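You operate a simulated robot arm through the tools that you are given. There is no shell and no other tool. Be economical: measure what you need, move in short steps, check, and stop when the job is done.

You run a simulated two-armed robot. Do the job below in one go: nothing can be reset, and whatever is moved stays where it is left.

TASK
Take the cap off the melon jar and lay it down on the top of the blending table.

Only the result counts: the job must be done as asked and must still hold three seconds after the hand-in. Knocking over, shifting, dropping, spilling or breaking anything else fails it. Lids that push on must go on centred and level and be pressed home; caps that screw on are set level and turned clockwise until they are tight.

THE ROBOT
Two 7-joint arms with two-finger parallel grippers on one trunk, on a base that drives. Base frame: it is fixed to the floor where the robot stands at the start and does not move with it; the origin is under the middle of the robot, x ahead of it, y to its left, z up; the surface under the hand at the start is at about z = 840. Units: mm, degrees, N and s.
The left shoulder is at the start at [60, 143, 991], the right one opposite. With the tool pointing down near the work surface each hand reaches from about 320 to 740 mm from the robot's upright axis, wherever it stands, measured 20 degrees to its own side. Payload 1.57 kg a hand.
The tool frame of a hand sits at the grasp point between the pads (the TCP): z along the fingers, y along the line on which they close. The tips reach 30 mm beyond it. Largest opening 110 mm; finger width 24, thickness 12; the body of the gripper, 48 by 112 mm, starts 78 mm behind the TCP.
Orientation is that of the tool frame in the base frame, as a unit quaternion [x, y, z, w]. With the fingers straight down and closing along the base's y, the tool's x points along the base's -x, its y along +y and its z along -z.

THE INTERFACE
- The arms move only by the tool nudge_tool. It takes "left_increments", "right_increments" or both (then of equal length, played together; a hand with none holds still); each is a list of rows, each a list of 3 entries, a list of its own where there are three numbers: the closure, from 0 (fully open) to 1 (shut), then the shift along the tool's x, y, z in cm, then the turn, a rotation vector about the tool's x, y, z in degrees. In form: [[hand, [dx, dy, dz], [wx, wy, wz]], ...]. A call has 1 to 12 rows; each row shifts and turns the commanded pose from where the row before left it, along the tool's axes as they then stand. A row lasts 0.2 s, in which the tool goes at most 50 mm and 8.6 degrees; a call with a longer step from one row to the next is refused whole, and so is a gripper value outside its range. A pose out of reach is approached as far as the arm can. The call stops where the force on the tool passes 40 N (or 10 N more than at its start, if that is more) or the arm is blocked; 0.2 s more then pass. The fingers move at their own pace (about 45 mm/s each) and stop on an object; they squeeze with about 21 N. The grip force told is the motor's: it shows also when the fingers shut on nothing. Time passes only in rows, and 0.2 s behind the last, so rows that do not move let the fingers close. It gives the time, the measured TCP pose, the force on the tool (base axes), the opening and the grip force at its end, in the units of the frame above (readings bear some noise), with the torque about the TCP (base axes, N m) and any sound that the robot's microphone picked up.
- Cameras (640 x 400 px; columns grow to the right, rows downward): "scene" is now at [48, 10.4, 1601.2]; the picture's right is [0.13, -0.99, 0.00], its down [-0.74, -0.09, -0.67] and it looks along [0.67, 0.08, -0.74] (base axes); focal length 262 px, centre (320, 200). "left" rides on the left gripper at [70, -16, -141] in its tool frame; the picture's right is [0.23, 0.97, 0.00], its down [-0.86, 0.20, -0.48] and it looks along [-0.47, 0.11, 0.88] (tool axes); focal length 222 px, centre (320, 200). "right" rides on the right gripper at [70, 16, -141] in its tool frame; the picture's right is [-0.23, 0.97, 0.00], its down [-0.86, -0.20, -0.48] and it looks along [-0.47, -0.11, 0.88] (tool axes); focal length 222 px, centre (320, 200). There is no depth. A picture from a camera that has moved, and an enlarged one, comes with that camera's place and axes in the base frame and with its lens.
- grab_frame(camera): a new picture of that camera. No time passes.
- slide_trunk(by): slides the trunk up (or, below 0, down) by that many mm; the arms and the scene camera ride with it, the base frame stays. It gives what a move gives, with no picture.
- drive_base(legs): drives the robot by 1 to 6 legs, each [ahead, left, turn to the left] in mm, mm and degrees, along the robot's own axes; the way and the turn of a leg run together, so that a leg with both is an arc; at most 1500 mm and 180 degrees a leg. The arms and the cameras ride along, it lands a little off, and it stops where it bumps. It gives what a move gives.
- head_to(pan, tilt): turns the head with the scene camera to pan (to the left, within 86 degrees either way) and tilt (down, from -29 to 69), counted from straight ahead of the robot. It gives what a move gives.
- enlarge(camera, box): a new picture of the part [left, top, right, bottom] of that camera's present view, enlarged. No time passes.
- close_job(): hands the job in; it is judged then, once.

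Work in short steps. Places have to be worked out from the pictures, the camera data and where the tool is seen: move nearer, look again, correct. Check each grasp and each placing, and mend what went wrong. You have 120 turns and 92 pictures in all, those below and enlarged ones among them. Open the grippers and draw the arms clear of the work before you hand the job in, unless the task says otherwise; then end with one line.

The tools are called as a command line: name --argument value ..., lists and objects as JSON in quotes. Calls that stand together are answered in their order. nudge_tool: Moves the arms, as the interface text tells. Its arguments: {"type":"object","properties":{"left_increments":{"type":"array"},"right_increments":{"type":"array"}},"required":[]} The other tools are called the same way: slide_trunk (by) slides the trunk up or down; drive_base (legs) drives the base; head_to (pan, tilt) turns the head that bears the scene camera; grab_frame (camera) takes a picture; enlarge (camera, box) takes an enlarged picture of a part of a camera's view; close_job () hands the job in.

At the start:

```text
time: 0.0
left_position: [474.4, 240.1, 1095.1]
left_tcp_rot: [0.0, 1.0, 0.0, 0.0]
left_ft_force: [0.0, 0.2, -0.1]
left_ft_torque: [0.02, 0.01, 0.01]
left_opening: 110.3
left_grip_force: 0.0
right_position: [509.4, -150.0, 1160.2]
right_tcp_rot: [0.001, 1.0, 0.001, 0.001]
right_ft_force: [-0.8, 0.4, 0.3]
right_ft_torque: [-0.02, -0.01, 0.0]
right_opening: 110.1
right_grip_force: 0.0
trunk travel left (down, up): [-590.0, 0.0]
robot x, y, heading: [0.3, 1.1, 0.1]
head pan, tilt: [7.2, 47.9]
```

scene: 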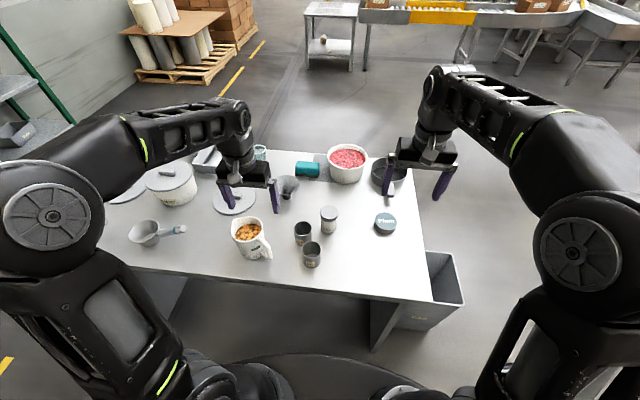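
right: 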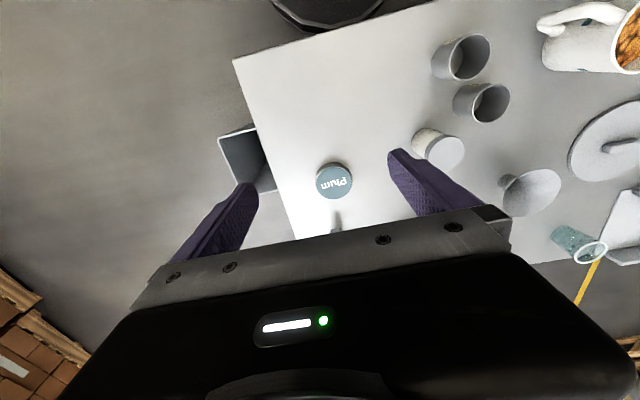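
left: 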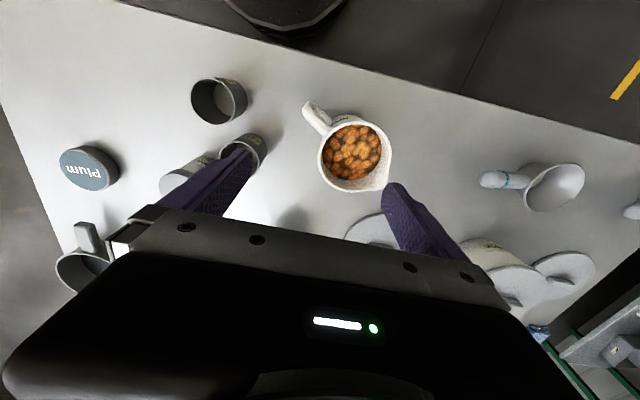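

I start by looking closely at the items on the table to find the melon jar.

enlarge --camera "scene" --box '[220, 140, 440, 280]'

enlarge --camera "scene" --box '[90, 130, 310, 270]'

enlarge --camera "scene" --box '[270, 0, 640, 100]'

```text
2.86 times, centred on (330, 210) of scene
camera zoom: at [48.0, 10.4, 1601.2], right [0.13, -0.99, 0.0], down [-0.74, -0.09, -0.67], along [0.67, 0.08, -0.74], focal length 748 px, centre (291, 171)
```

zoom: 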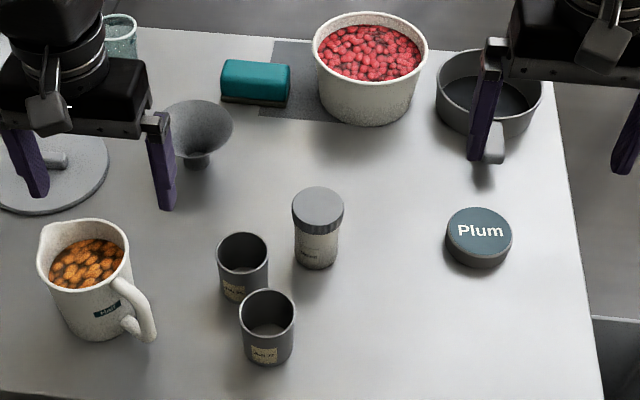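

```text
2.86 times, centred on (200, 200) of scene
camera zoom: at [48.0, 10.4, 1601.2], right [0.13, -0.99, 0.0], down [-0.74, -0.09, -0.67], along [0.67, 0.08, -0.74], focal length 748 px, centre (663, 200)
```

zoom: 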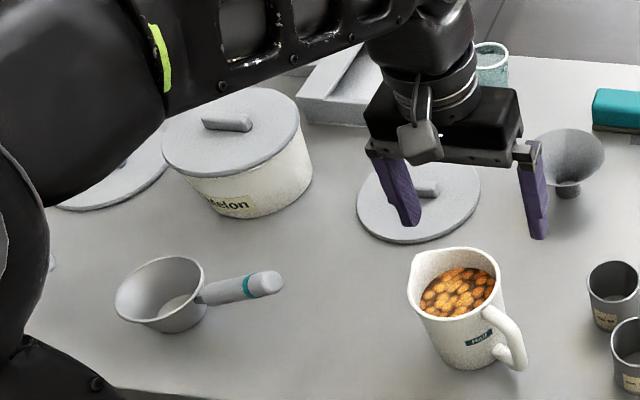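

```text
1.73 times, centred on (455, 50) of scene
camera zoom: at [48.0, 10.4, 1601.2], right [0.13, -0.99, 0.0], down [-0.74, -0.09, -0.67], along [0.67, 0.08, -0.74], focal length 453 px, centre (86, 460)
```

zoom: 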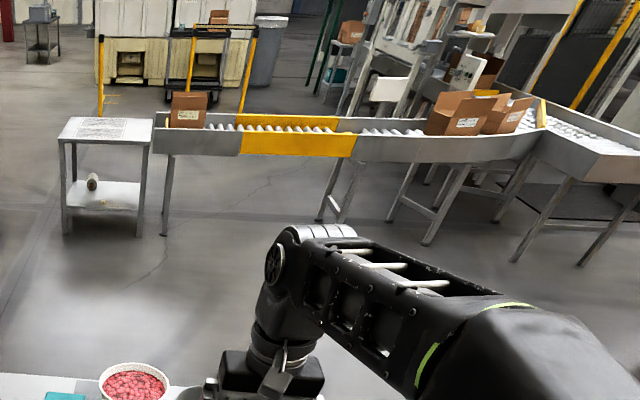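

The crock says "Melon" but has a lid with handle; the small capped jar's label needs reading, as do the cups.

enlarge --camera "scene" --box '[290, 195, 350, 275]'

enlarge --camera "scene" --box '[145, 155, 205, 215]'

enlarge --camera "scene" --box '[300, 0, 380, 80]'

enlarge --camera "scene" --box '[0, 60, 110, 200]'

```text
5.00 times, centred on (320, 235) of scene
camera zoom: at [48.0, 10.4, 1601.2], right [0.13, -0.99, 0.0], down [-0.74, -0.09, -0.67], along [0.67, 0.08, -0.74], focal length 1308 px, centre (320, 25)
```

zoom: 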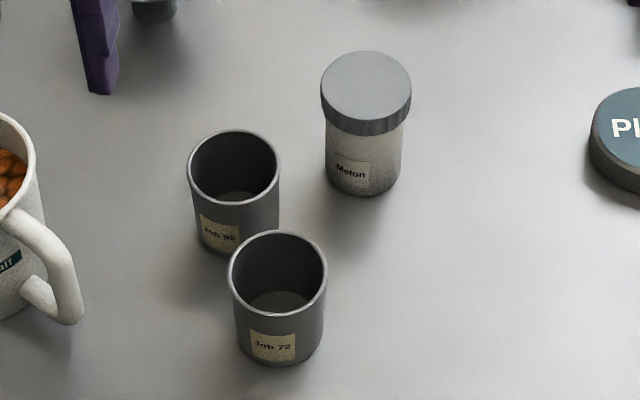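

```text
6.67 times, centred on (175, 185) of scene
camera zoom: at [48.0, 10.4, 1601.2], right [0.13, -0.99, 0.0], down [-0.74, -0.09, -0.67], along [0.67, 0.08, -0.74], focal length 1745 px, centre (1287, 300)
```

zoom: 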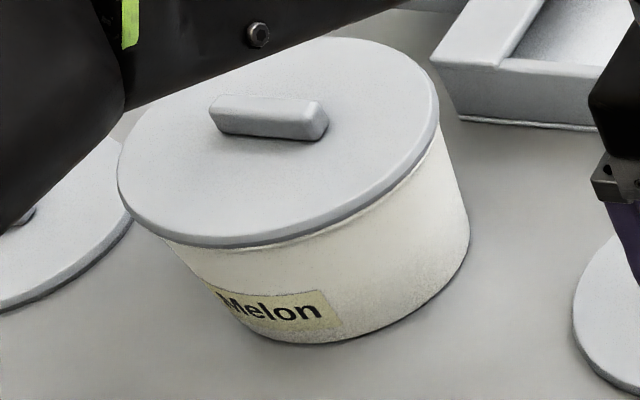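

```text
5.00 times, centred on (340, 40) of scene
camera zoom: at [48.0, 10.4, 1601.2], right [0.13, -0.99, 0.0], down [-0.74, -0.09, -0.67], along [0.67, 0.08, -0.74], focal length 1308 px, centre (220, 1000)
```

zoom: 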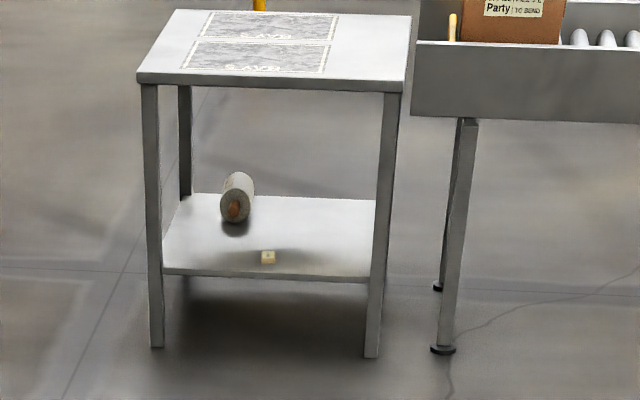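

```text
2.86 times, centred on (55, 130) of scene
camera zoom: at [48.0, 10.4, 1601.2], right [0.13, -0.99, 0.0], down [-0.74, -0.09, -0.67], along [0.67, 0.08, -0.74], focal length 748 px, centre (1077, 400)
```

zoom: 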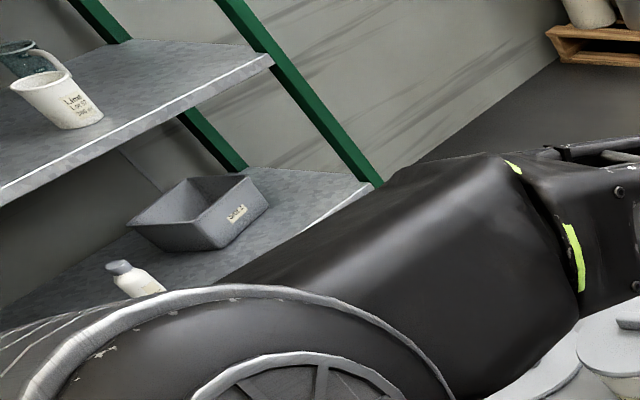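

The small capped jar is labelled "Melon" – that's the jar with a screw cap. Next I check which table is the "blending table" by looking for signs.

enlarge --camera "scene" --box '[325, 35, 355, 60]'

head_to --pan 0 --tilt 10

grab_frame --camera "scene"

head_to --pan 75 --tilt 30

grab_frame --camera "scene"

head_to --pan -75 --tilt 30

grab_frame --camera "scene"

```text
16.00 times, centred on (340, 48) of scene
camera zoom: at [48.0, 10.4, 1601.2], right [0.13, -0.99, 0.0], down [-0.74, -0.09, -0.67], along [0.67, 0.08, -0.74], focal length 4187 px, centre (0, 2640)
```

zoom: 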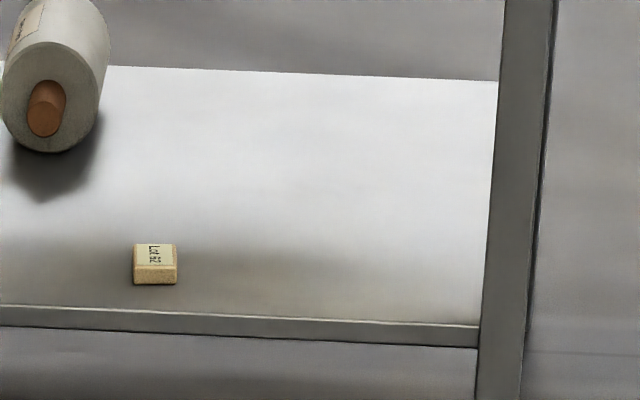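

```text
time: 1.0
left_position: [473.4, 239.3, 1094.0]
left_tcp_rot: [0.0, 1.0, 0.001, 0.0]
left_ft_force: [0.5, -0.8, 0.0]
left_ft_torque: [0.01, 0.03, 0.01]
left_opening: 110.2
left_grip_force: 0.1
right_position: [510.4, -150.7, 1159.2]
right_tcp_rot: [0.001, 1.0, 0.0, 0.001]
right_ft_force: [-0.2, -0.8, 0.7]
right_ft_torque: [-0.02, 0.01, 0.02]
right_opening: 110.2
right_grip_force: 0.1
trunk travel left (down, up): [-590.0, 0.0]
robot x, y, heading: [1.3, -0.4, 0.4]
head pan, tilt: [0.0, 10.0]
```

```text
80 pictures are left
camera scene: at [62.8, 0.5, 1660.1], right [0.0, -1.0, 0.0], down [-0.17, 0.0, -0.98], along [0.98, 0.0, -0.17], focal length 262 px, centre (320, 200)
```

scene: 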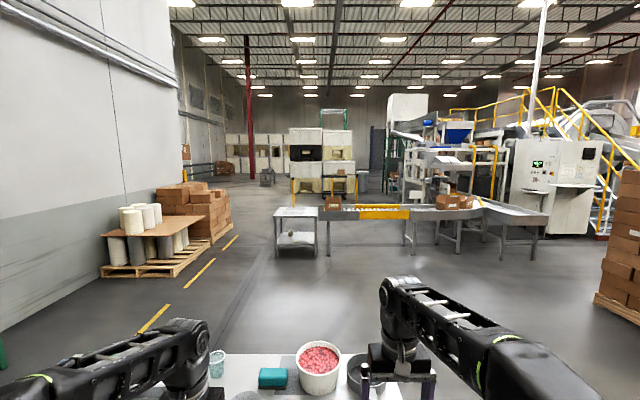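

```text
time: 2.5
left_position: [473.7, 239.1, 1095.2]
left_tcp_rot: [0.0, 1.0, -0.001, 0.0]
left_ft_force: [0.1, -0.3, 0.2]
left_ft_torque: [0.03, -0.03, 0.0]
left_opening: 110.0
left_grip_force: 0.0
right_position: [508.9, -151.7, 1160.5]
right_tcp_rot: [0.0, 1.0, 0.0, 0.0]
right_ft_force: [-0.9, -0.7, 0.7]
right_ft_torque: [0.03, 0.02, 0.0]
right_opening: 110.1
right_grip_force: 0.0
trunk travel left (down, up): [-590.0, 0.0]
robot x, y, heading: [-0.1, -0.5, 0.1]
head pan, tilt: [75.0, 30.0]
```

```text
79 pictures are left
camera scene: at [-6.8, 87.9, 1627.9], right [0.97, -0.26, 0.0], down [-0.13, -0.48, -0.87], along [0.22, 0.84, -0.5], focal length 262 px, centre (320, 200)
```

scene: 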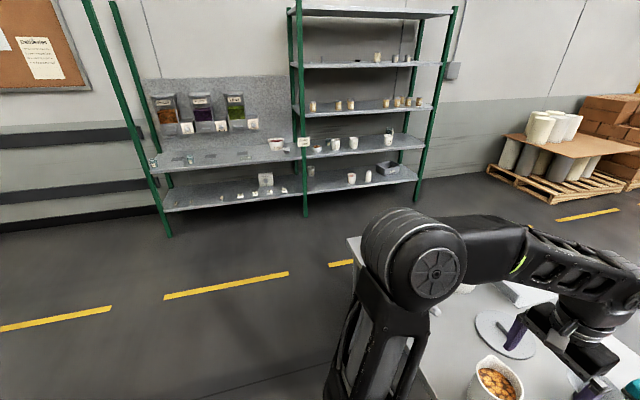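

```text
time: 4.9
left_position: [473.6, 240.3, 1094.6]
left_tcp_rot: [0.001, 1.0, 0.0, 0.0]
left_ft_force: [0.3, 0.5, -0.3]
left_ft_torque: [0.0, 0.0, 0.0]
left_opening: 109.8
left_grip_force: 0.0
right_position: [508.9, -151.2, 1160.0]
right_tcp_rot: [0.001, 1.0, -0.001, 0.001]
right_ft_force: [0.2, 1.1, 0.1]
right_ft_torque: [0.0, -0.01, 0.02]
right_opening: 109.8
right_grip_force: 0.0
trunk travel left (down, up): [-590.0, 0.0]
robot x, y, heading: [0.7, 2.2, -0.0]
head pan, tilt: [-75.0, 30.0]
```

```text
78 pictures are left
camera scene: at [-6.8, -86.8, 1627.9], right [-0.97, -0.26, 0.0], down [-0.13, 0.48, -0.87], along [0.22, -0.84, -0.5], focal length 262 px, centre (320, 200)
```

scene: 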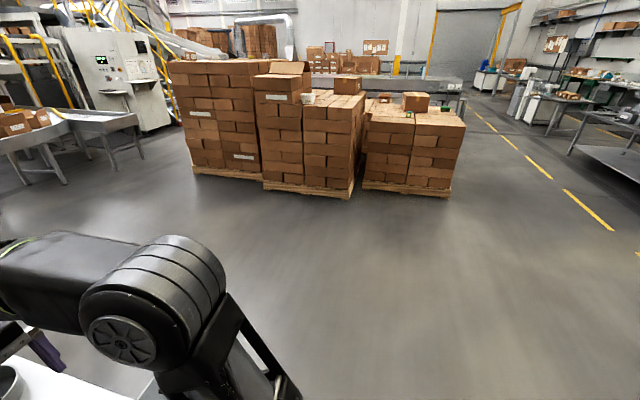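

The table before me looks like the blending table; I check the notice board and the small table's mats for confirmation.

head_to --pan 86 --tilt 15

enlarge --camera "scene" --box '[0, 30, 320, 240]'

head_to --pan 0 --tilt 30

enlarge --camera "scene" --box '[260, 80, 340, 140]'

```text
time: 7.3
left_position: [474.0, 239.6, 1094.9]
left_tcp_rot: [0.001, 1.0, 0.0, 0.001]
left_ft_force: [-0.2, -0.1, 0.6]
left_ft_torque: [0.03, -0.01, 0.01]
left_opening: 110.0
left_grip_force: 0.2
right_position: [510.3, -151.2, 1160.1]
right_tcp_rot: [0.001, 1.0, 0.0, 0.001]
right_ft_force: [-0.1, 0.2, 1.4]
right_ft_torque: [-0.02, -0.01, -0.02]
right_opening: 110.0
right_grip_force: 0.0
trunk travel left (down, up): [-590.0, 0.0]
robot x, y, heading: [0.2, 2.8, -0.0]
head pan, tilt: [85.9, 15.0]
```

```text
1.90 times, centred on (160, 135) of scene
camera zoom: at [-23.6, 93.7, 1652.1], right [1.0, -0.07, 0.0], down [-0.02, -0.26, -0.97], along [0.07, 0.96, -0.26], focal length 498 px, centre (625, 324)
```

zoom: 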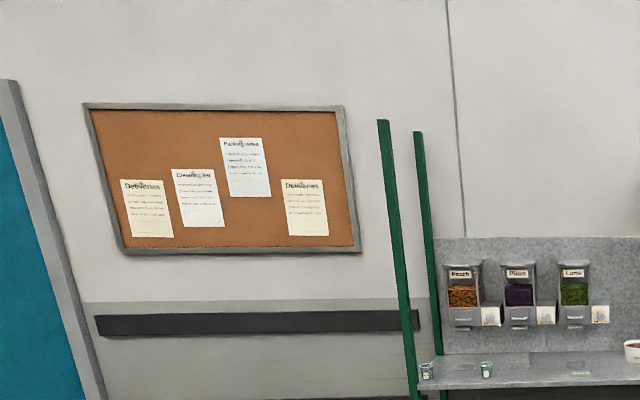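

```text
time: 8.9
left_position: [473.5, 240.1, 1094.5]
left_tcp_rot: [0.001, 1.0, 0.001, 0.0]
left_ft_force: [1.0, -0.9, 0.5]
left_ft_torque: [-0.03, 0.03, 0.0]
left_opening: 109.9
left_grip_force: 0.1
right_position: [510.0, -152.1, 1159.2]
right_tcp_rot: [0.001, 1.0, 0.0, 0.001]
right_ft_force: [0.3, -0.1, 0.5]
right_ft_torque: [0.03, 0.01, 0.0]
right_opening: 110.1
right_grip_force: 0.0
trunk travel left (down, up): [-590.0, 0.0]
robot x, y, heading: [-0.0, -2.2, 0.0]
head pan, tilt: [0.0, 30.0]
```

```text
6.67 times, centred on (300, 110) of scene
camera zoom: at [60.2, 0.6, 1627.9], right [0.0, -1.0, 0.0], down [-0.5, 0.0, -0.87], along [0.87, 0.0, -0.5], focal length 1745 px, centre (453, 800)
```

zoom: 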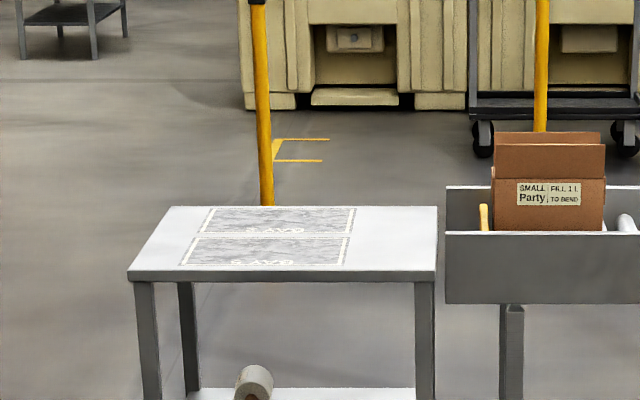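

The stand has "SAVE" mats, so the table before me, with the pots and jars, is the blending table. Jar estimated at about (592, 48), cap top z≈945, diameter ≈58. I'll hold the jar body with the right hand (tilted, from the front right) and unscrew with the left; first I orient the right hand.

nudge_tool --right_increments '[[0, [0, 3, 0], [0, 0, 0]], [0, [0, 3, 0], [0, 0, 0]], [0, [0, 3, 0], [0, 0, 0]], [0, [0, 3, 0], [0, 0, 0]], [0, [0, 0, 0], [0, 0, -7.5]], [0, [0, 0, 0], [0, 0, -7.5]], [0, [0, 0, 0], [0, 0, -7.5]], [0, [0, 0, 0], [0, 0, -7.5]], [0, [0, 0, 0], [0, 0, -7.5]], [0, [0, 0, 0], [0, 0, -7.5]], [0, [0, 0, 0], [0, -7.5, 0]], [0, [0, 0, 0], [0, -7.5, 0]]]'

nudge_tool --right_increments '[[0, [0, 0, 0], [0, -7.5, 0]], [0, [0, 0, 0], [0, -7.5, 0]], [0, [0, 0, 0], [0, -7.5, 0]], [0, [0, 0, 0], [0, -7.5, 0]], [0, [0, 0, 0], [0, -7.5, 0]], [0, [0, 0, 0], [0, -7.5, 0]], [0, [0, 0, 0], [0, 0, 0]]]'

head_to --pan 0 --tilt 50

grab_frame --camera "scene"

grab_frame --camera "left"

```text
time: 11.5
left_position: [473.6, 240.4, 1094.4]
left_tcp_rot: [0.0, 1.0, 0.001, 0.0]
left_ft_force: [0.3, 0.2, 0.7]
left_ft_torque: [0.0, 0.01, 0.01]
left_opening: 109.9
left_grip_force: 0.1
right_position: [509.8, -41.1, 1160.6]
right_tcp_rot: [-0.38, 0.916, 0.051, 0.121]
right_ft_force: [0.1, -0.7, 0.4]
right_ft_torque: [0.03, -0.01, 0.04]
right_opening: 110.1
right_grip_force: 0.0
right hand out of reach, approached as far as the arm can: row 4
trunk travel left (down, up): [-590.0, 0.0]
robot x, y, heading: [-1.3, -0.3, -0.1]
head pan, tilt: [0.0, 30.0]
```

```text
time: 13.1
left_position: [474.8, 240.5, 1093.9]
left_tcp_rot: [0.0, 1.0, -0.001, 0.0]
left_ft_force: [-0.4, -0.1, -0.1]
left_ft_torque: [0.02, 0.01, 0.0]
left_opening: 109.7
left_grip_force: 0.0
right_position: [509.7, -42.5, 1160.2]
right_tcp_rot: [-0.33, 0.801, 0.19, 0.462]
right_ft_force: [0.5, -0.6, -0.5]
right_ft_torque: [0.04, -0.01, 0.01]
right_opening: 109.8
right_grip_force: 0.0
trunk travel left (down, up): [-590.0, 0.0]
robot x, y, heading: [-1.5, -0.9, 0.1]
head pan, tilt: [0.0, 30.0]
```

```text
time: 14.0
left_position: [473.1, 238.6, 1093.5]
left_tcp_rot: [0.0, 1.0, 0.0, 0.0]
left_ft_force: [0.5, -0.3, 0.4]
left_ft_torque: [0.02, 0.01, -0.03]
left_opening: 110.1
left_grip_force: 0.0
right_position: [509.8, -41.2, 1160.5]
right_tcp_rot: [-0.33, 0.8, 0.191, 0.463]
right_ft_force: [0.5, 0.9, -0.2]
right_ft_torque: [0.04, -0.02, -0.01]
right_opening: 109.9
right_grip_force: 0.1
trunk travel left (down, up): [-590.0, 0.0]
robot x, y, heading: [1.4, -3.3, 0.2]
head pan, tilt: [0.0, 50.0]
```

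```text
75 pictures are left
camera scene: at [46.8, 0.5, 1598.4], right [0.0, -1.0, 0.0], down [-0.77, 0.0, -0.64], along [0.64, 0.0, -0.77], focal length 262 px, centre (320, 200)
```

scene: 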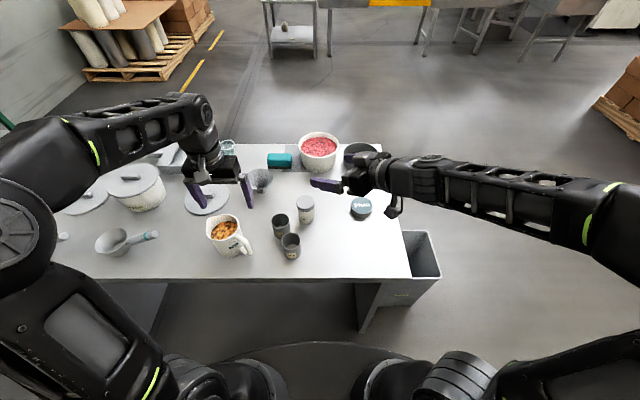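

```text
74 pictures are left
camera left: at [404.0, 224.8, 1235.8], right [-0.23, 0.97, 0.0], down [0.86, 0.2, 0.48], along [0.47, 0.11, -0.88], focal length 222 px, centre (320, 200)
```

left: 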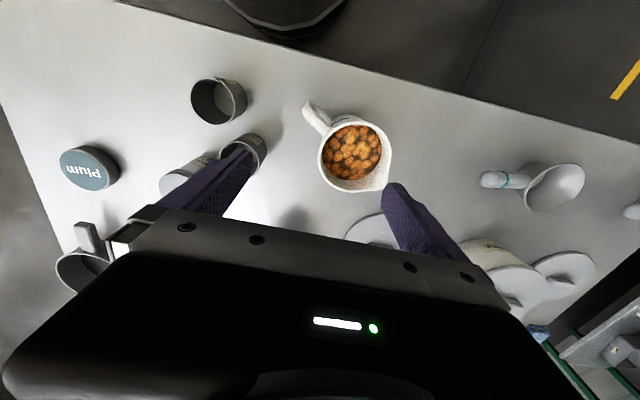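

Orientation is right (azimuth 45°, 30° down). I lower the right hand most of the way to a stand-off in front of the jar, then look.

nudge_tool --right_increments '[[0, [3.95, 0.08, 2.48], [0, 0, 0]], [0, [3.95, 0.08, 2.48], [0, 0, 0]], [0, [3.95, 0.08, 2.48], [0, 0, 0]], [0, [3.95, 0.08, 2.48], [0, 0, 0]], [0, [2.0, 0.04, 1.24], [0, 0, 0]], [0, [0, 0, 0], [0, 0, 0]]]'

grab_frame --camera "right"

grab_frame --camera "scene"

```text
time: 15.4
left_position: [474.8, 240.5, 1094.3]
left_tcp_rot: [0.0, 1.0, 0.0, 0.001]
left_ft_force: [-0.6, 0.1, 0.6]
left_ft_torque: [0.02, 0.02, 0.01]
left_opening: 110.0
left_grip_force: 0.2
right_position: [512.2, -32.3, 949.5]
right_tcp_rot: [-0.33, 0.8, 0.19, 0.463]
right_ft_force: [-0.1, 0.7, 0.1]
right_ft_torque: [0.0, -0.01, 0.01]
right_opening: 110.0
right_grip_force: 0.1
trunk travel left (down, up): [-590.0, 0.0]
robot x, y, heading: [-0.1, -2.1, -0.2]
head pan, tilt: [0.0, 50.0]
```

```text
73 pictures are left
camera right: at [390.8, -132.4, 960.5], right [-0.61, 0.77, 0.2], down [0.15, -0.13, 0.98], along [0.78, 0.62, -0.03], focal length 222 px, centre (320, 200)
```

right: 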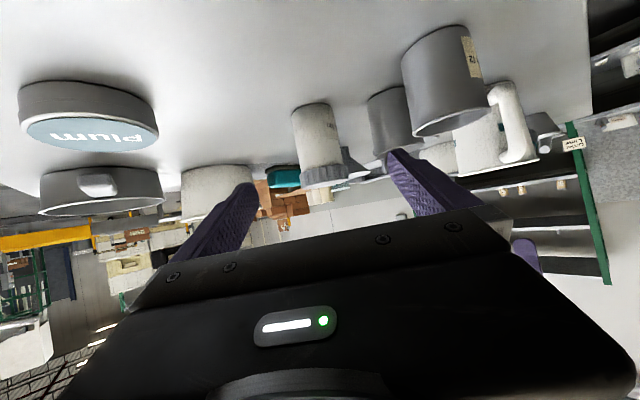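

```text
72 pictures are left
camera scene: at [46.6, 0.4, 1598.3], right [0.0, -1.0, 0.0], down [-0.77, 0.0, -0.64], along [0.64, 0.0, -0.77], focal length 262 px, centre (320, 200)
```

scene: 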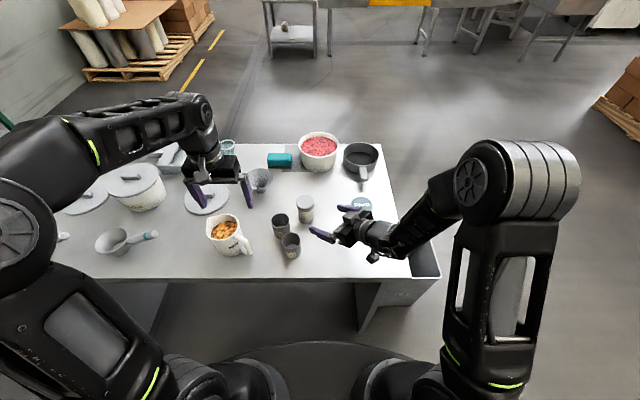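

The hand is well placed; I refine the jar's position with an enlarged scene view.

enlarge --camera "scene" --box '[270, 180, 350, 230]'

enlarge --camera "right" --box '[270, 90, 400, 200]'

```text
8.00 times, centred on (310, 205) of scene
camera zoom: at [46.6, 0.4, 1598.3], right [0.0, -1.0, 0.0], down [-0.77, 0.0, -0.64], along [0.64, 0.0, -0.77], focal length 2094 px, centre (400, 160)
```

zoom: 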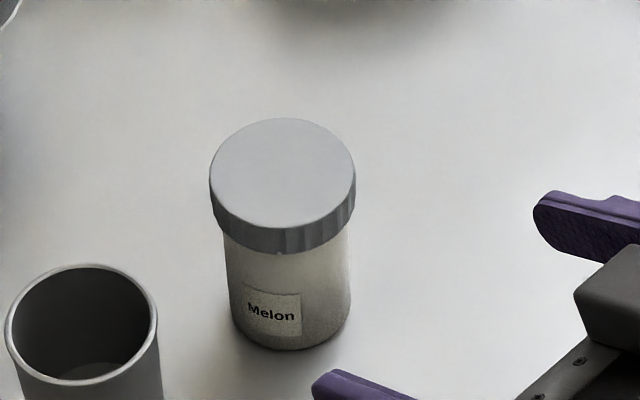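

```text
3.64 times, centred on (335, 145) of right
camera zoom: at [390.8, -132.4, 960.5], right [-0.61, 0.77, 0.2], down [0.15, -0.13, 0.98], along [0.78, 0.62, -0.03], focal length 808 px, centre (266, 400)
```

zoom: 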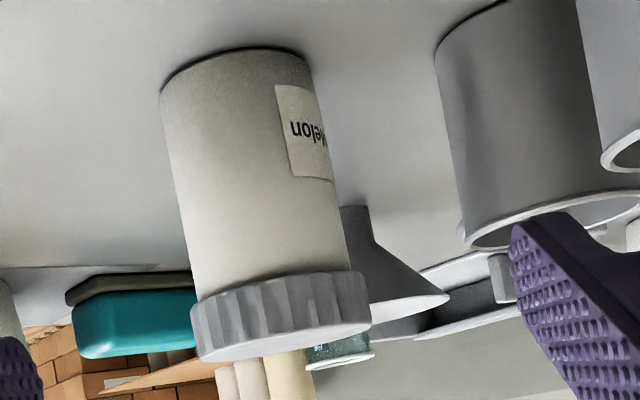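

Refined: jar ≈ (595, 47), cap top z ≈ 929, cap ∅60×19, body ∅53. I lower the right hand to z≈872, still 115 mm back, with a small sideways correction.

nudge_tool --right_increments '[[0, [2.2, -0.1, 1.29], [0, 0, 0]], [0, [2.2, -0.1, 1.29], [0, 0, 0]], [0, [2.3, -0.04, 1.29], [0, 0, 0]], [0, [0, 0, 0], [0, 0, 0]]]'

enlarge --camera "scene" --box '[270, 180, 400, 270]'

grab_frame --camera "right"

```text
time: 16.4
left_position: [473.5, 239.7, 1094.7]
left_tcp_rot: [0.0, 1.0, 0.0, 0.001]
left_ft_force: [0.5, 0.3, -0.6]
left_ft_torque: [0.01, -0.01, -0.01]
left_opening: 110.1
left_grip_force: 0.1
right_position: [514.1, -35.8, 874.3]
right_tcp_rot: [-0.33, 0.8, 0.191, 0.464]
right_ft_force: [0.7, -0.3, 0.2]
right_ft_torque: [0.0, -0.01, 0.0]
right_opening: 110.0
right_grip_force: 0.1
trunk travel left (down, up): [-590.0, 0.0]
robot x, y, heading: [2.0, -3.1, 0.2]
head pan, tilt: [0.0, 50.0]
```

```text
4.44 times, centred on (335, 225) of scene
camera zoom: at [46.3, 0.3, 1598.4], right [0.0, -1.0, 0.0], down [-0.77, 0.0, -0.64], along [0.64, 0.0, -0.77], focal length 1163 px, centre (253, 89)
```

zoom: 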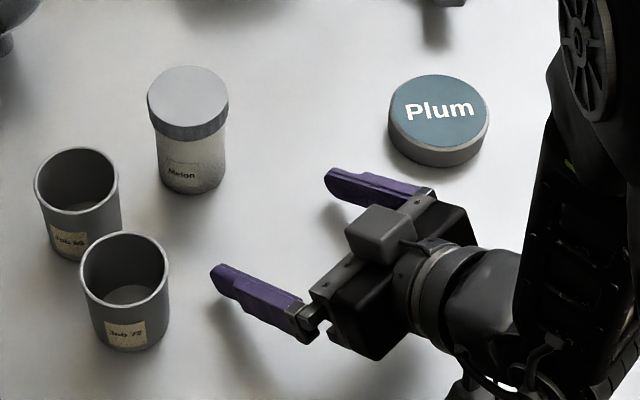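

```text
68 pictures are left
camera right: at [392.8, -133.8, 882.9], right [-0.61, 0.77, 0.2], down [0.15, -0.13, 0.98], along [0.78, 0.62, -0.03], focal length 222 px, centre (320, 200)
```

right: 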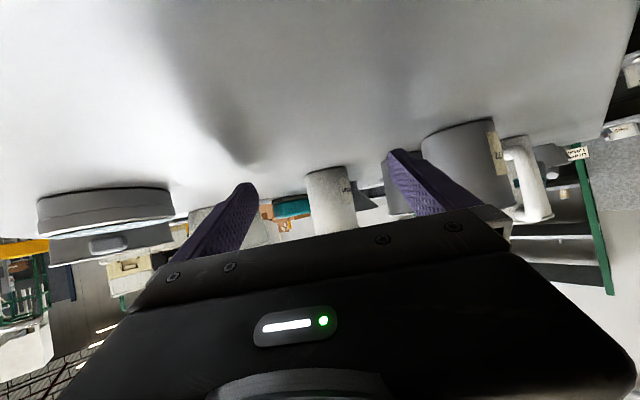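

The fingers' midline points at the jar, but fully open fingers would brush the Job 92 cup; I narrow the opening to ~78 mm and advance most of the way, then check.

nudge_tool --right_increments '[[0.29, [0, 0, 0], [0, 0, 0]], [0.29, [0, 0, 0], [0, 0, 0]], [0.29, [-1.15, 0, 1.99], [0, 0, 0]], [0.29, [-1.15, 0, 1.99], [0, 0, 0]], [0.29, [-0.5, 0, 0.87], [0, 0, 0]], [0.29, [0, 0, 0], [0, 0, 0]]]'

enlarge --camera "scene" --box '[260, 180, 360, 250]'

grab_frame --camera "right"

```text
time: 17.8
left_position: [474.8, 240.1, 1094.1]
left_tcp_rot: [0.0, 1.0, 0.0, 0.001]
left_ft_force: [1.1, -0.7, -1.2]
left_ft_torque: [-0.02, 0.0, 0.03]
left_opening: 110.2
left_grip_force: 0.1
right_position: [554.8, 4.3, 872.2]
right_tcp_rot: [-0.331, 0.8, 0.191, 0.463]
right_ft_force: [0.0, 0.3, -0.1]
right_ft_torque: [-0.02, 0.02, 0.02]
right_opening: 78.3
right_grip_force: 0.0
trunk travel left (down, up): [-590.0, 0.0]
robot x, y, heading: [-0.1, 2.3, 0.2]
head pan, tilt: [0.0, 50.0]
```

```text
5.71 times, centred on (310, 215) of scene
camera zoom: at [46.8, 0.4, 1598.3], right [0.0, -1.0, 0.0], down [-0.77, 0.0, -0.64], along [0.64, 0.0, -0.77], focal length 1495 px, centre (377, 114)
```

zoom: 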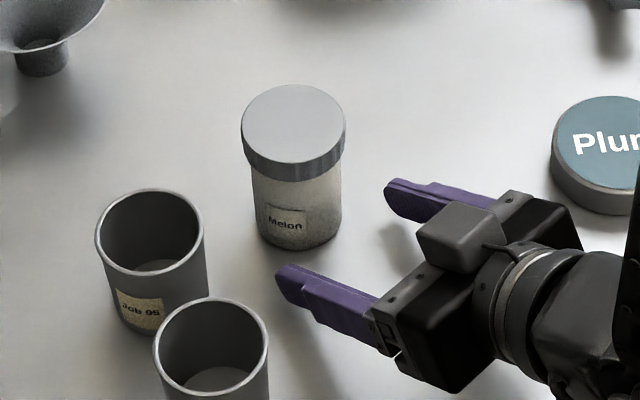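

```text
66 pictures are left
camera right: at [432.8, -94.3, 882.9], right [-0.61, 0.77, 0.2], down [0.15, -0.13, 0.98], along [0.78, 0.62, -0.03], focal length 222 px, centre (320, 200)
```

right: 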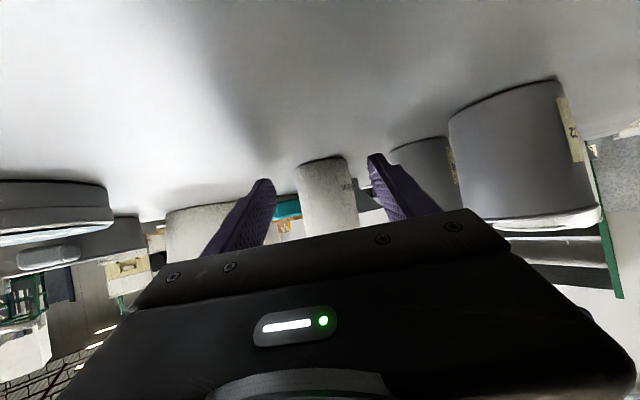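

Centring is good and cups are clear. I advance the remaining ~58 mm without closing.

nudge_tool --right_increments '[[0.29, [-0.75, 0, 1.3], [0, 0, 0]], [0.29, [-0.75, 0, 1.3], [0, 0, 0]], [0.29, [-0.75, 0, 1.3], [0, 0, 0]], [0.29, [-0.65, 0, 1.13], [0, 0, 0]], [0.29, [0, 0, 0], [0, 0, 0]]]'

enlarge --camera "scene" --box '[260, 180, 360, 250]'

enlarge --camera "right" --box '[200, 100, 440, 250]'

```text
time: 19.0
left_position: [473.6, 238.9, 1094.3]
left_tcp_rot: [0.0, 1.0, 0.0, 0.0]
left_ft_force: [-0.2, -0.2, -0.2]
left_ft_torque: [0.01, 0.01, -0.01]
left_opening: 110.2
left_grip_force: 0.0
right_position: [597.0, 45.2, 871.9]
right_tcp_rot: [-0.33, 0.8, 0.191, 0.463]
right_ft_force: [0.1, 0.2, 0.2]
right_ft_torque: [-0.02, 0.01, 0.0]
right_opening: 78.0
right_grip_force: 0.1
trunk travel left (down, up): [-590.0, 0.0]
robot x, y, heading: [-0.5, -2.5, 0.1]
head pan, tilt: [0.0, 50.0]
```

```text
5.71 times, centred on (310, 215) of scene
camera zoom: at [46.7, 0.4, 1598.3], right [0.0, -1.0, 0.0], down [-0.77, 0.0, -0.64], along [0.64, 0.0, -0.77], focal length 1495 px, centre (377, 114)
```

zoom: 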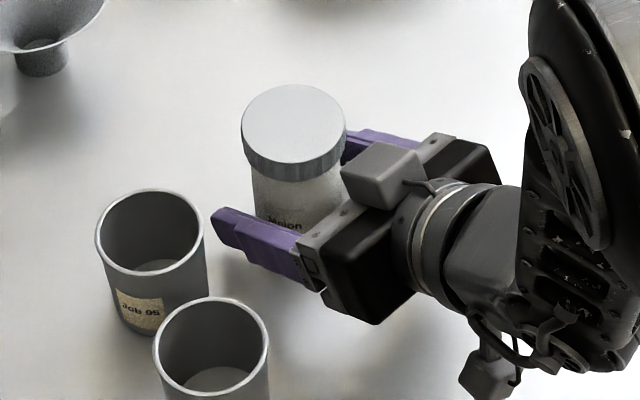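

```text
2.67 times, centred on (320, 175) of right
camera zoom: at [474.1, -53.4, 883.2], right [-0.61, 0.77, 0.2], down [0.15, -0.13, 0.98], along [0.78, 0.62, -0.03], focal length 592 px, centre (320, 267)
```

zoom: 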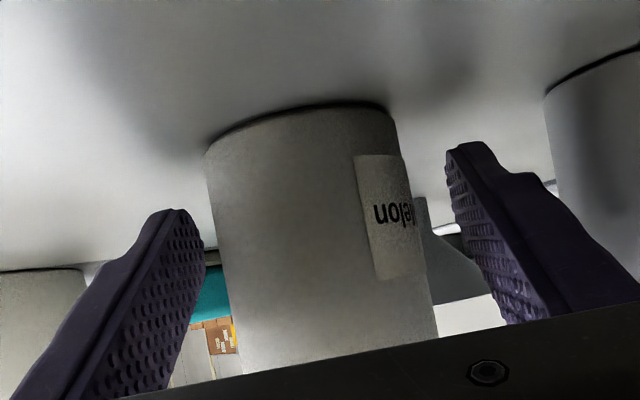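

The jar sits between the fingers, about 1–2 mm off; I shift slightly and close the right hand on the jar body.

nudge_tool --right_increments '[[0.29, [0, -0.13, 0], [0, 0, 0]], [0.5, [0, 0, 0], [0, 0, 0]], [0.7, [0, 0, 0], [0, 0, 0]], [0.8, [0, 0, 0], [0, 0, 0]], [0.8, [0, 0, 0], [0, 0, 0]], [0.8, [0, 0, 0], [0, 0, 0]]]'

enlarge --camera "scene" --box '[260, 180, 360, 250]'

```text
time: 20.4
left_position: [474.5, 240.4, 1093.9]
left_tcp_rot: [0.001, 1.0, 0.0, 0.0]
left_ft_force: [-1.3, -0.3, -0.1]
left_ft_torque: [-0.01, 0.02, -0.01]
left_opening: 110.0
left_grip_force: 0.0
right_position: [596.4, 43.7, 872.0]
right_tcp_rot: [-0.33, 0.8, 0.191, 0.463]
right_ft_force: [0.0, 0.7, 0.1]
right_ft_torque: [-0.11, -0.16, 0.03]
right_opening: 52.4
right_grip_force: 21.1
trunk travel left (down, up): [-590.0, 0.0]
robot x, y, heading: [-0.8, -1.0, 0.1]
head pan, tilt: [0.0, 50.0]
```

```text
5.71 times, centred on (310, 215) of scene
camera zoom: at [46.8, 0.5, 1598.3], right [0.0, -1.0, 0.0], down [-0.77, 0.0, -0.64], along [0.64, 0.0, -0.77], focal length 1495 px, centre (377, 114)
```

zoom: 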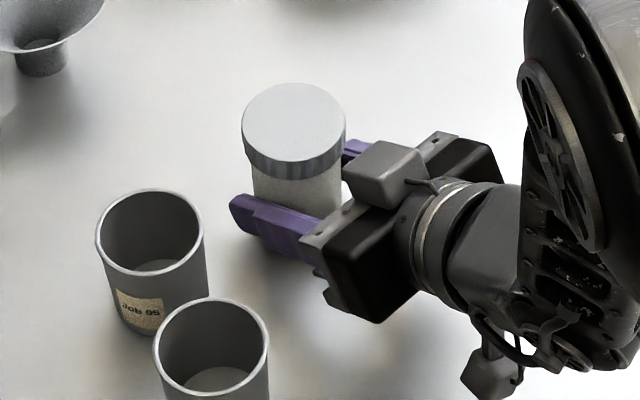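

The jar body is held (52.4 mm, 21 N) and undisturbed. Now I bring the left hand above the cap at about (598, 46).

nudge_tool --left_increments '[[0.2, [-2.48, -3.88, 0], [0, 0, 0]], [0.2, [-2.48, -3.88, 0], [0, 0, 0]], [0.2, [-2.48, -3.88, 0], [0, 0, 0]], [0.2, [-2.48, -3.88, 0], [0, 0, 0]], [0.2, [-2.48, -3.88, 0], [0, 0, 0]], [0.2, [0, 0, 3.5], [0, 0, 0]], [0.2, [0, 0, 3.5], [0, 0, 0]], [0.2, [0, 0, 2.5], [0, 0, 0]], [0.2, [0, 0, 0], [0, 0, 0]]]'

enlarge --camera "scene" --box '[230, 130, 390, 250]'

grab_frame --camera "left"

```text
time: 22.4
left_position: [597.6, 46.9, 998.2]
left_tcp_rot: [0.0, 1.0, 0.0, 0.001]
left_ft_force: [0.1, -0.6, 1.0]
left_ft_torque: [0.0, 0.0, -0.01]
left_opening: 87.8
left_grip_force: 0.1
right_position: [596.9, 45.1, 872.6]
right_tcp_rot: [-0.33, 0.8, 0.191, 0.462]
right_ft_force: [-0.8, 0.0, 0.2]
right_ft_torque: [0.02, -0.01, 0.0]
right_opening: 52.3
right_grip_force: 20.8
trunk travel left (down, up): [-590.0, 0.0]
robot x, y, heading: [-1.6, 0.8, -0.3]
head pan, tilt: [0.0, 50.0]
```

```text
3.33 times, centred on (310, 190) of scene
camera zoom: at [46.8, 0.4, 1598.3], right [0.0, -1.0, 0.0], down [-0.77, 0.0, -0.64], along [0.64, 0.0, -0.77], focal length 872 px, centre (353, 233)
```

zoom: 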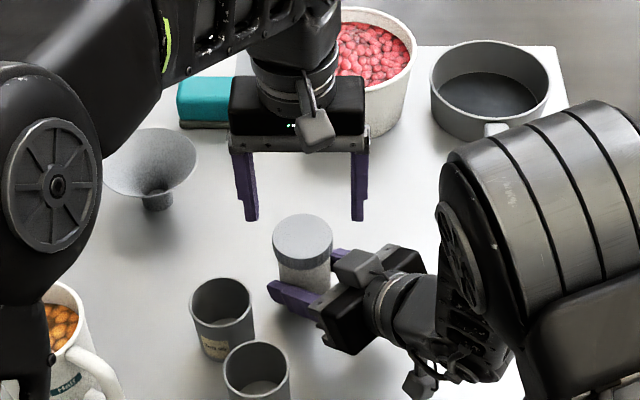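

```text
61 pictures are left
camera left: at [527.4, 31.3, 1139.9], right [-0.23, 0.97, 0.0], down [0.85, 0.2, 0.48], along [0.47, 0.11, -0.88], focal length 222 px, centre (320, 200)
```

left: 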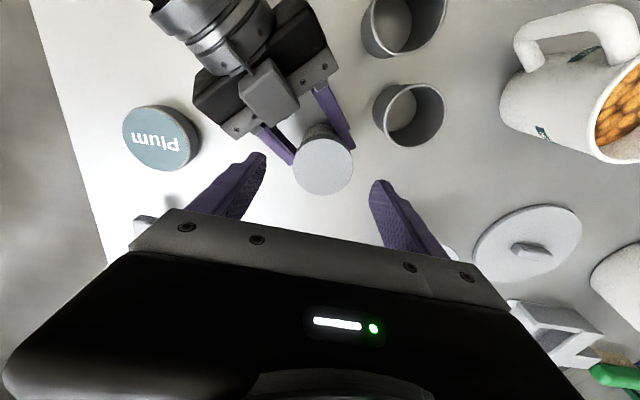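

From the left camera the cap sits a few mm further at about (600, 50). I shift and descend until the tips are just above the cap, then check.

nudge_tool --left_increments '[[0.2, [-0.24, 0.28, 0], [0, 0, 0]], [0.2, [0, 0, 1.5], [0, 0, 0]], [0.2, [0, 0, 1.5], [0, 0, 0]], [0.2, [0, 0, 0], [0, 0, 0]]]'

enlarge --camera "scene" --box '[270, 150, 350, 220]'

enlarge --camera "left" --box '[200, 80, 440, 250]'

```text
time: 23.4
left_position: [599.5, 48.5, 968.9]
left_tcp_rot: [0.0, 1.0, 0.0, 0.0]
left_ft_force: [0.1, -0.2, 1.1]
left_ft_torque: [-0.01, -0.02, 0.0]
left_opening: 87.8
left_grip_force: 0.1
right_position: [596.7, 44.5, 873.2]
right_tcp_rot: [-0.33, 0.801, 0.191, 0.462]
right_ft_force: [0.2, -0.9, -0.1]
right_ft_torque: [0.02, 0.01, 0.01]
right_opening: 52.5
right_grip_force: 21.2
trunk travel left (down, up): [-590.0, 0.0]
robot x, y, heading: [-1.7, -1.9, 0.1]
head pan, tilt: [0.0, 50.0]
```

```text
5.71 times, centred on (310, 185) of scene
camera zoom: at [46.9, 0.5, 1598.3], right [0.0, -1.0, 0.0], down [-0.77, 0.0, -0.64], along [0.64, 0.0, -0.77], focal length 1495 px, centre (377, 286)
```

zoom: 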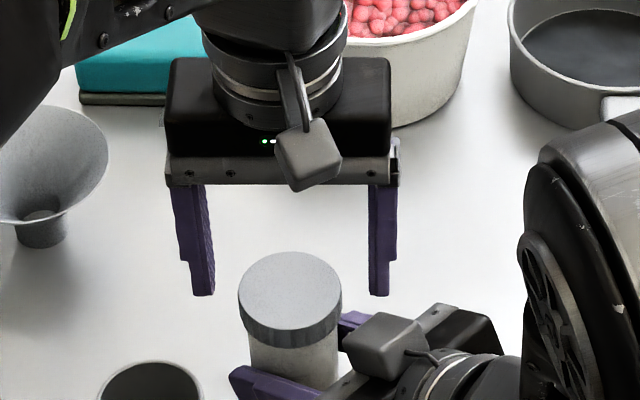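

```text
2.35 times, centred on (320, 165) of left
camera zoom: at [530.1, 34.0, 1110.3], right [-0.23, 0.97, 0.0], down [0.86, 0.2, 0.48], along [0.47, 0.11, -0.88], focal length 523 px, centre (320, 282)
```

zoom: 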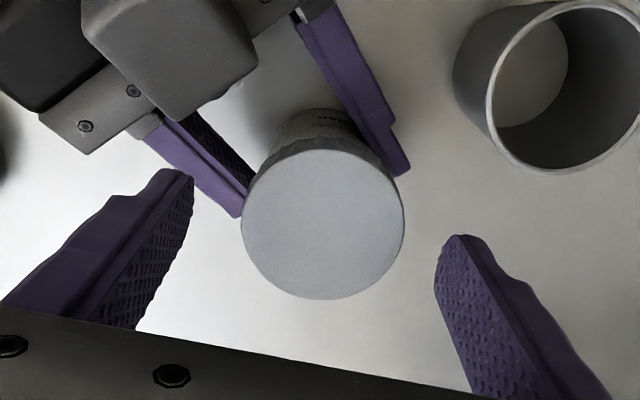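

Alignment within ~2 mm. I shift slightly, descend 25 mm so the pads span the cap's side, and close.

nudge_tool --left_increments '[[0.2, [-0.2, 0.08, 0.8], [0, 0, 0]], [0.2, [0, 0, 0.9], [0, 0, 0]], [0.2, [0, 0, 0.8], [0, 0, 0]], [0.35, [0, 0, 0], [0, 0, 0]], [0.5, [0, 0, 0], [0, 0, 0]], [0.7, [0, 0, 0], [0, 0, 0]], [0.7, [0, 0, 0], [0, 0, 0]], [0.7, [0, 0, 0], [0, 0, 0]]]'

enlarge --camera "scene" --box '[270, 150, 350, 220]'

enlarge --camera "left" --box '[200, 80, 440, 250]'

```text
time: 25.2
left_position: [602.6, 50.1, 944.2]
left_tcp_rot: [0.0, 1.0, 0.001, 0.001]
left_ft_force: [1.4, 5.5, -0.8]
left_ft_torque: [0.05, -0.12, 0.05]
left_opening: 57.7
left_grip_force: 21.0
right_position: [597.2, 43.8, 872.4]
right_tcp_rot: [-0.331, 0.8, 0.191, 0.463]
right_ft_force: [0.0, -4.4, -0.1]
right_ft_torque: [0.36, 0.05, -0.05]
right_opening: 52.6
right_grip_force: 21.1
trunk travel left (down, up): [-590.0, 0.0]
robot x, y, heading: [3.3, -4.6, 0.1]
head pan, tilt: [0.0, 50.0]
```

```text
5.71 times, centred on (310, 185) of scene
camera zoom: at [46.9, 0.5, 1598.3], right [0.0, -1.0, 0.0], down [-0.77, 0.0, -0.64], along [0.64, 0.0, -0.77], focal length 1495 px, centre (377, 286)
```

zoom: 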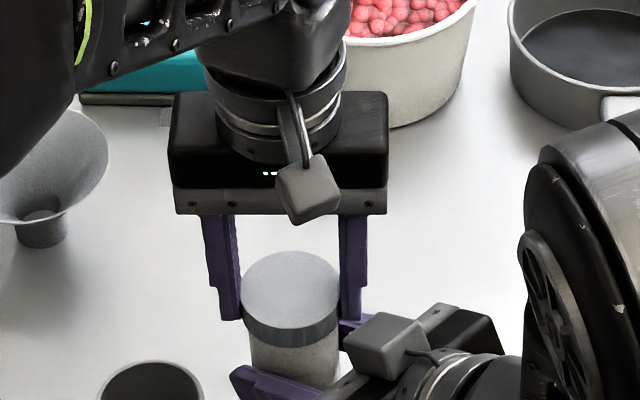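

```text
2.35 times, centred on (320, 165) of left
camera zoom: at [532.2, 35.1, 1085.4], right [-0.23, 0.97, 0.0], down [0.86, 0.2, 0.48], along [0.47, 0.11, -0.88], focal length 523 px, centre (320, 282)
```

zoom: 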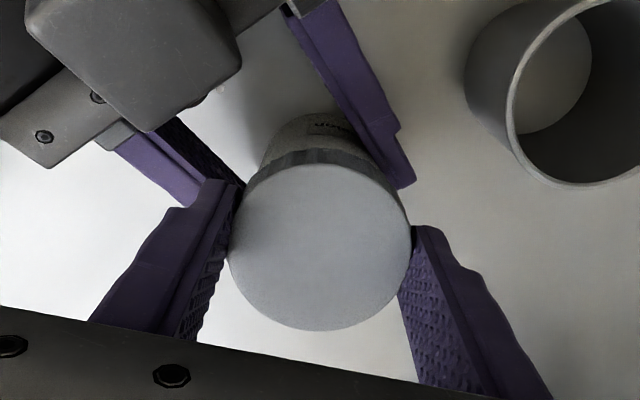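

The cap is gripped (57.7 mm, 21 N). I relax the slight sideways force and start turning counter-clockwise (from above) in a small first step.

nudge_tool --left_increments '[[0.7, [0, 0.08, 0], [0, 0, 0]], [0.7, [0, 0, 0], [0, 0, -5]], [0.7, [0, 0, 0], [0, 0, -5]], [0.7, [0, 0, 0], [0, 0, -5]], [0.7, [0, 0, 0], [0, 0, -5]], [0.7, [0, 0, 0], [0, 0, 0]]]'

enlarge --camera "left" --box '[200, 80, 440, 250]'

```text
time: 26.6
left_position: [602.5, 50.3, 944.1]
left_tcp_rot: [-0.175, 0.985, 0.0, -0.001]
left_ft_force: [-5.1, 3.0, -0.5]
left_ft_torque: [0.13, 0.11, 0.01]
left_opening: 58.0
left_grip_force: 21.3
right_position: [597.5, 45.0, 873.2]
right_tcp_rot: [-0.331, 0.8, 0.191, 0.463]
right_ft_force: [5.7, -3.4, -0.6]
right_ft_torque: [0.16, 0.28, -0.08]
right_opening: 52.4
right_grip_force: 21.3
trunk travel left (down, up): [-590.0, 0.0]
robot x, y, heading: [1.5, -2.6, -0.3]
head pan, tilt: [0.0, 50.0]
```

```text
2.35 times, centred on (320, 165) of left
camera zoom: at [542.3, 12.3, 1085.5], right [-0.55, 0.84, 0.0], down [0.74, 0.48, 0.48], along [0.4, 0.26, -0.88], focal length 523 px, centre (320, 282)
```

zoom: 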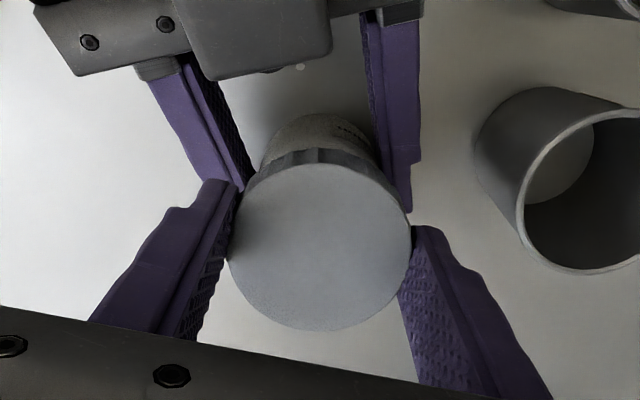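

Turning goes easily, with small side forces. I recentre by about 1 mm and continue to ~83° total.

nudge_tool --left_increments '[[0.7, [0.08, 0.08, 0], [0, 0, -7]], [0.7, [0, 0, 0], [0, 0, -7]], [0.7, [0, 0, 0], [0, 0, -7]], [0.7, [0, 0, 0], [0, 0, -7]], [0.7, [0, 0, 0], [0, 0, -7]], [0.7, [0, 0, 0], [0, 0, -7]], [0.7, [0, 0, 0], [0, 0, -7]], [0.7, [0, 0, 0], [0, 0, -7]], [0.7, [0, 0, 0], [0, 0, -7]], [0.7, [0, 0, 0], [0, 0, 0]]]'

enlarge --camera "left" --box '[200, 80, 440, 250]'

enlarge --camera "scene" --box '[270, 170, 350, 230]'

```text
time: 28.8
left_position: [602.3, 50.2, 944.1]
left_tcp_rot: [-0.663, 0.748, -0.001, 0.001]
left_ft_force: [9.7, -3.0, -0.2]
left_ft_torque: [0.02, -0.18, 0.02]
left_opening: 57.9
left_grip_force: 21.1
right_position: [597.2, 44.5, 872.9]
right_tcp_rot: [-0.331, 0.8, 0.191, 0.463]
right_ft_force: [-9.9, 2.2, -0.3]
right_ft_torque: [-0.22, -0.56, 0.05]
right_opening: 52.1
right_grip_force: 21.1
trunk travel left (down, up): [-590.0, 0.0]
robot x, y, heading: [-0.8, 1.0, -0.0]
head pan, tilt: [0.0, 50.0]
```

```text
2.35 times, centred on (320, 165) of left
camera zoom: at [609.4, -19.5, 1086.1], right [-0.99, -0.11, 0.0], down [-0.1, 0.87, 0.48], along [-0.05, 0.47, -0.88], focal length 523 px, centre (320, 282)
```

zoom: 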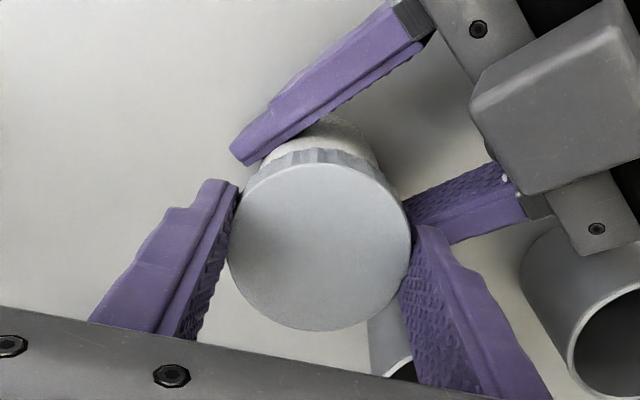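

```text
6.67 times, centred on (310, 200) of scene
camera zoom: at [46.8, 0.5, 1598.3], right [0.0, -1.0, 0.0], down [-0.77, 0.0, -0.64], along [0.64, 0.0, -0.77], focal length 1745 px, centre (387, 200)
```

zoom: 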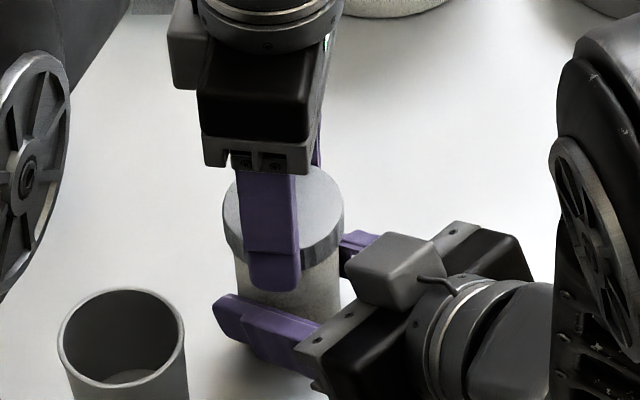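

83° turned; forces are modest. I recentre toward +x and test with a tiny 2 mm lift whether the cap is already free.

nudge_tool --left_increments '[[0.7, [0, -0.2, 0], [0, 0, 0]], [0.7, [0, 0, -0.1], [0, 0, 0]], [0.7, [0, 0, -0.1], [0, 0, 0]], [0.7, [0, 0, 0], [0, 0, 0]]]'

```text
time: 29.8
left_position: [603.0, 51.2, 945.4]
left_tcp_rot: [-0.662, 0.749, 0.001, 0.0]
left_ft_force: [5.6, -3.9, -5.0]
left_ft_torque: [-0.12, -0.19, -0.01]
left_opening: 57.7
left_grip_force: 20.4
right_position: [598.2, 45.1, 872.2]
right_tcp_rot: [-0.331, 0.799, 0.191, 0.464]
right_ft_force: [-5.1, 3.3, 2.6]
right_ft_torque: [-0.18, -0.25, 0.08]
right_opening: 52.0
right_grip_force: 20.9
trunk travel left (down, up): [-590.0, 0.0]
robot x, y, heading: [0.1, 0.4, -0.0]
head pan, tilt: [0.0, 50.0]
```

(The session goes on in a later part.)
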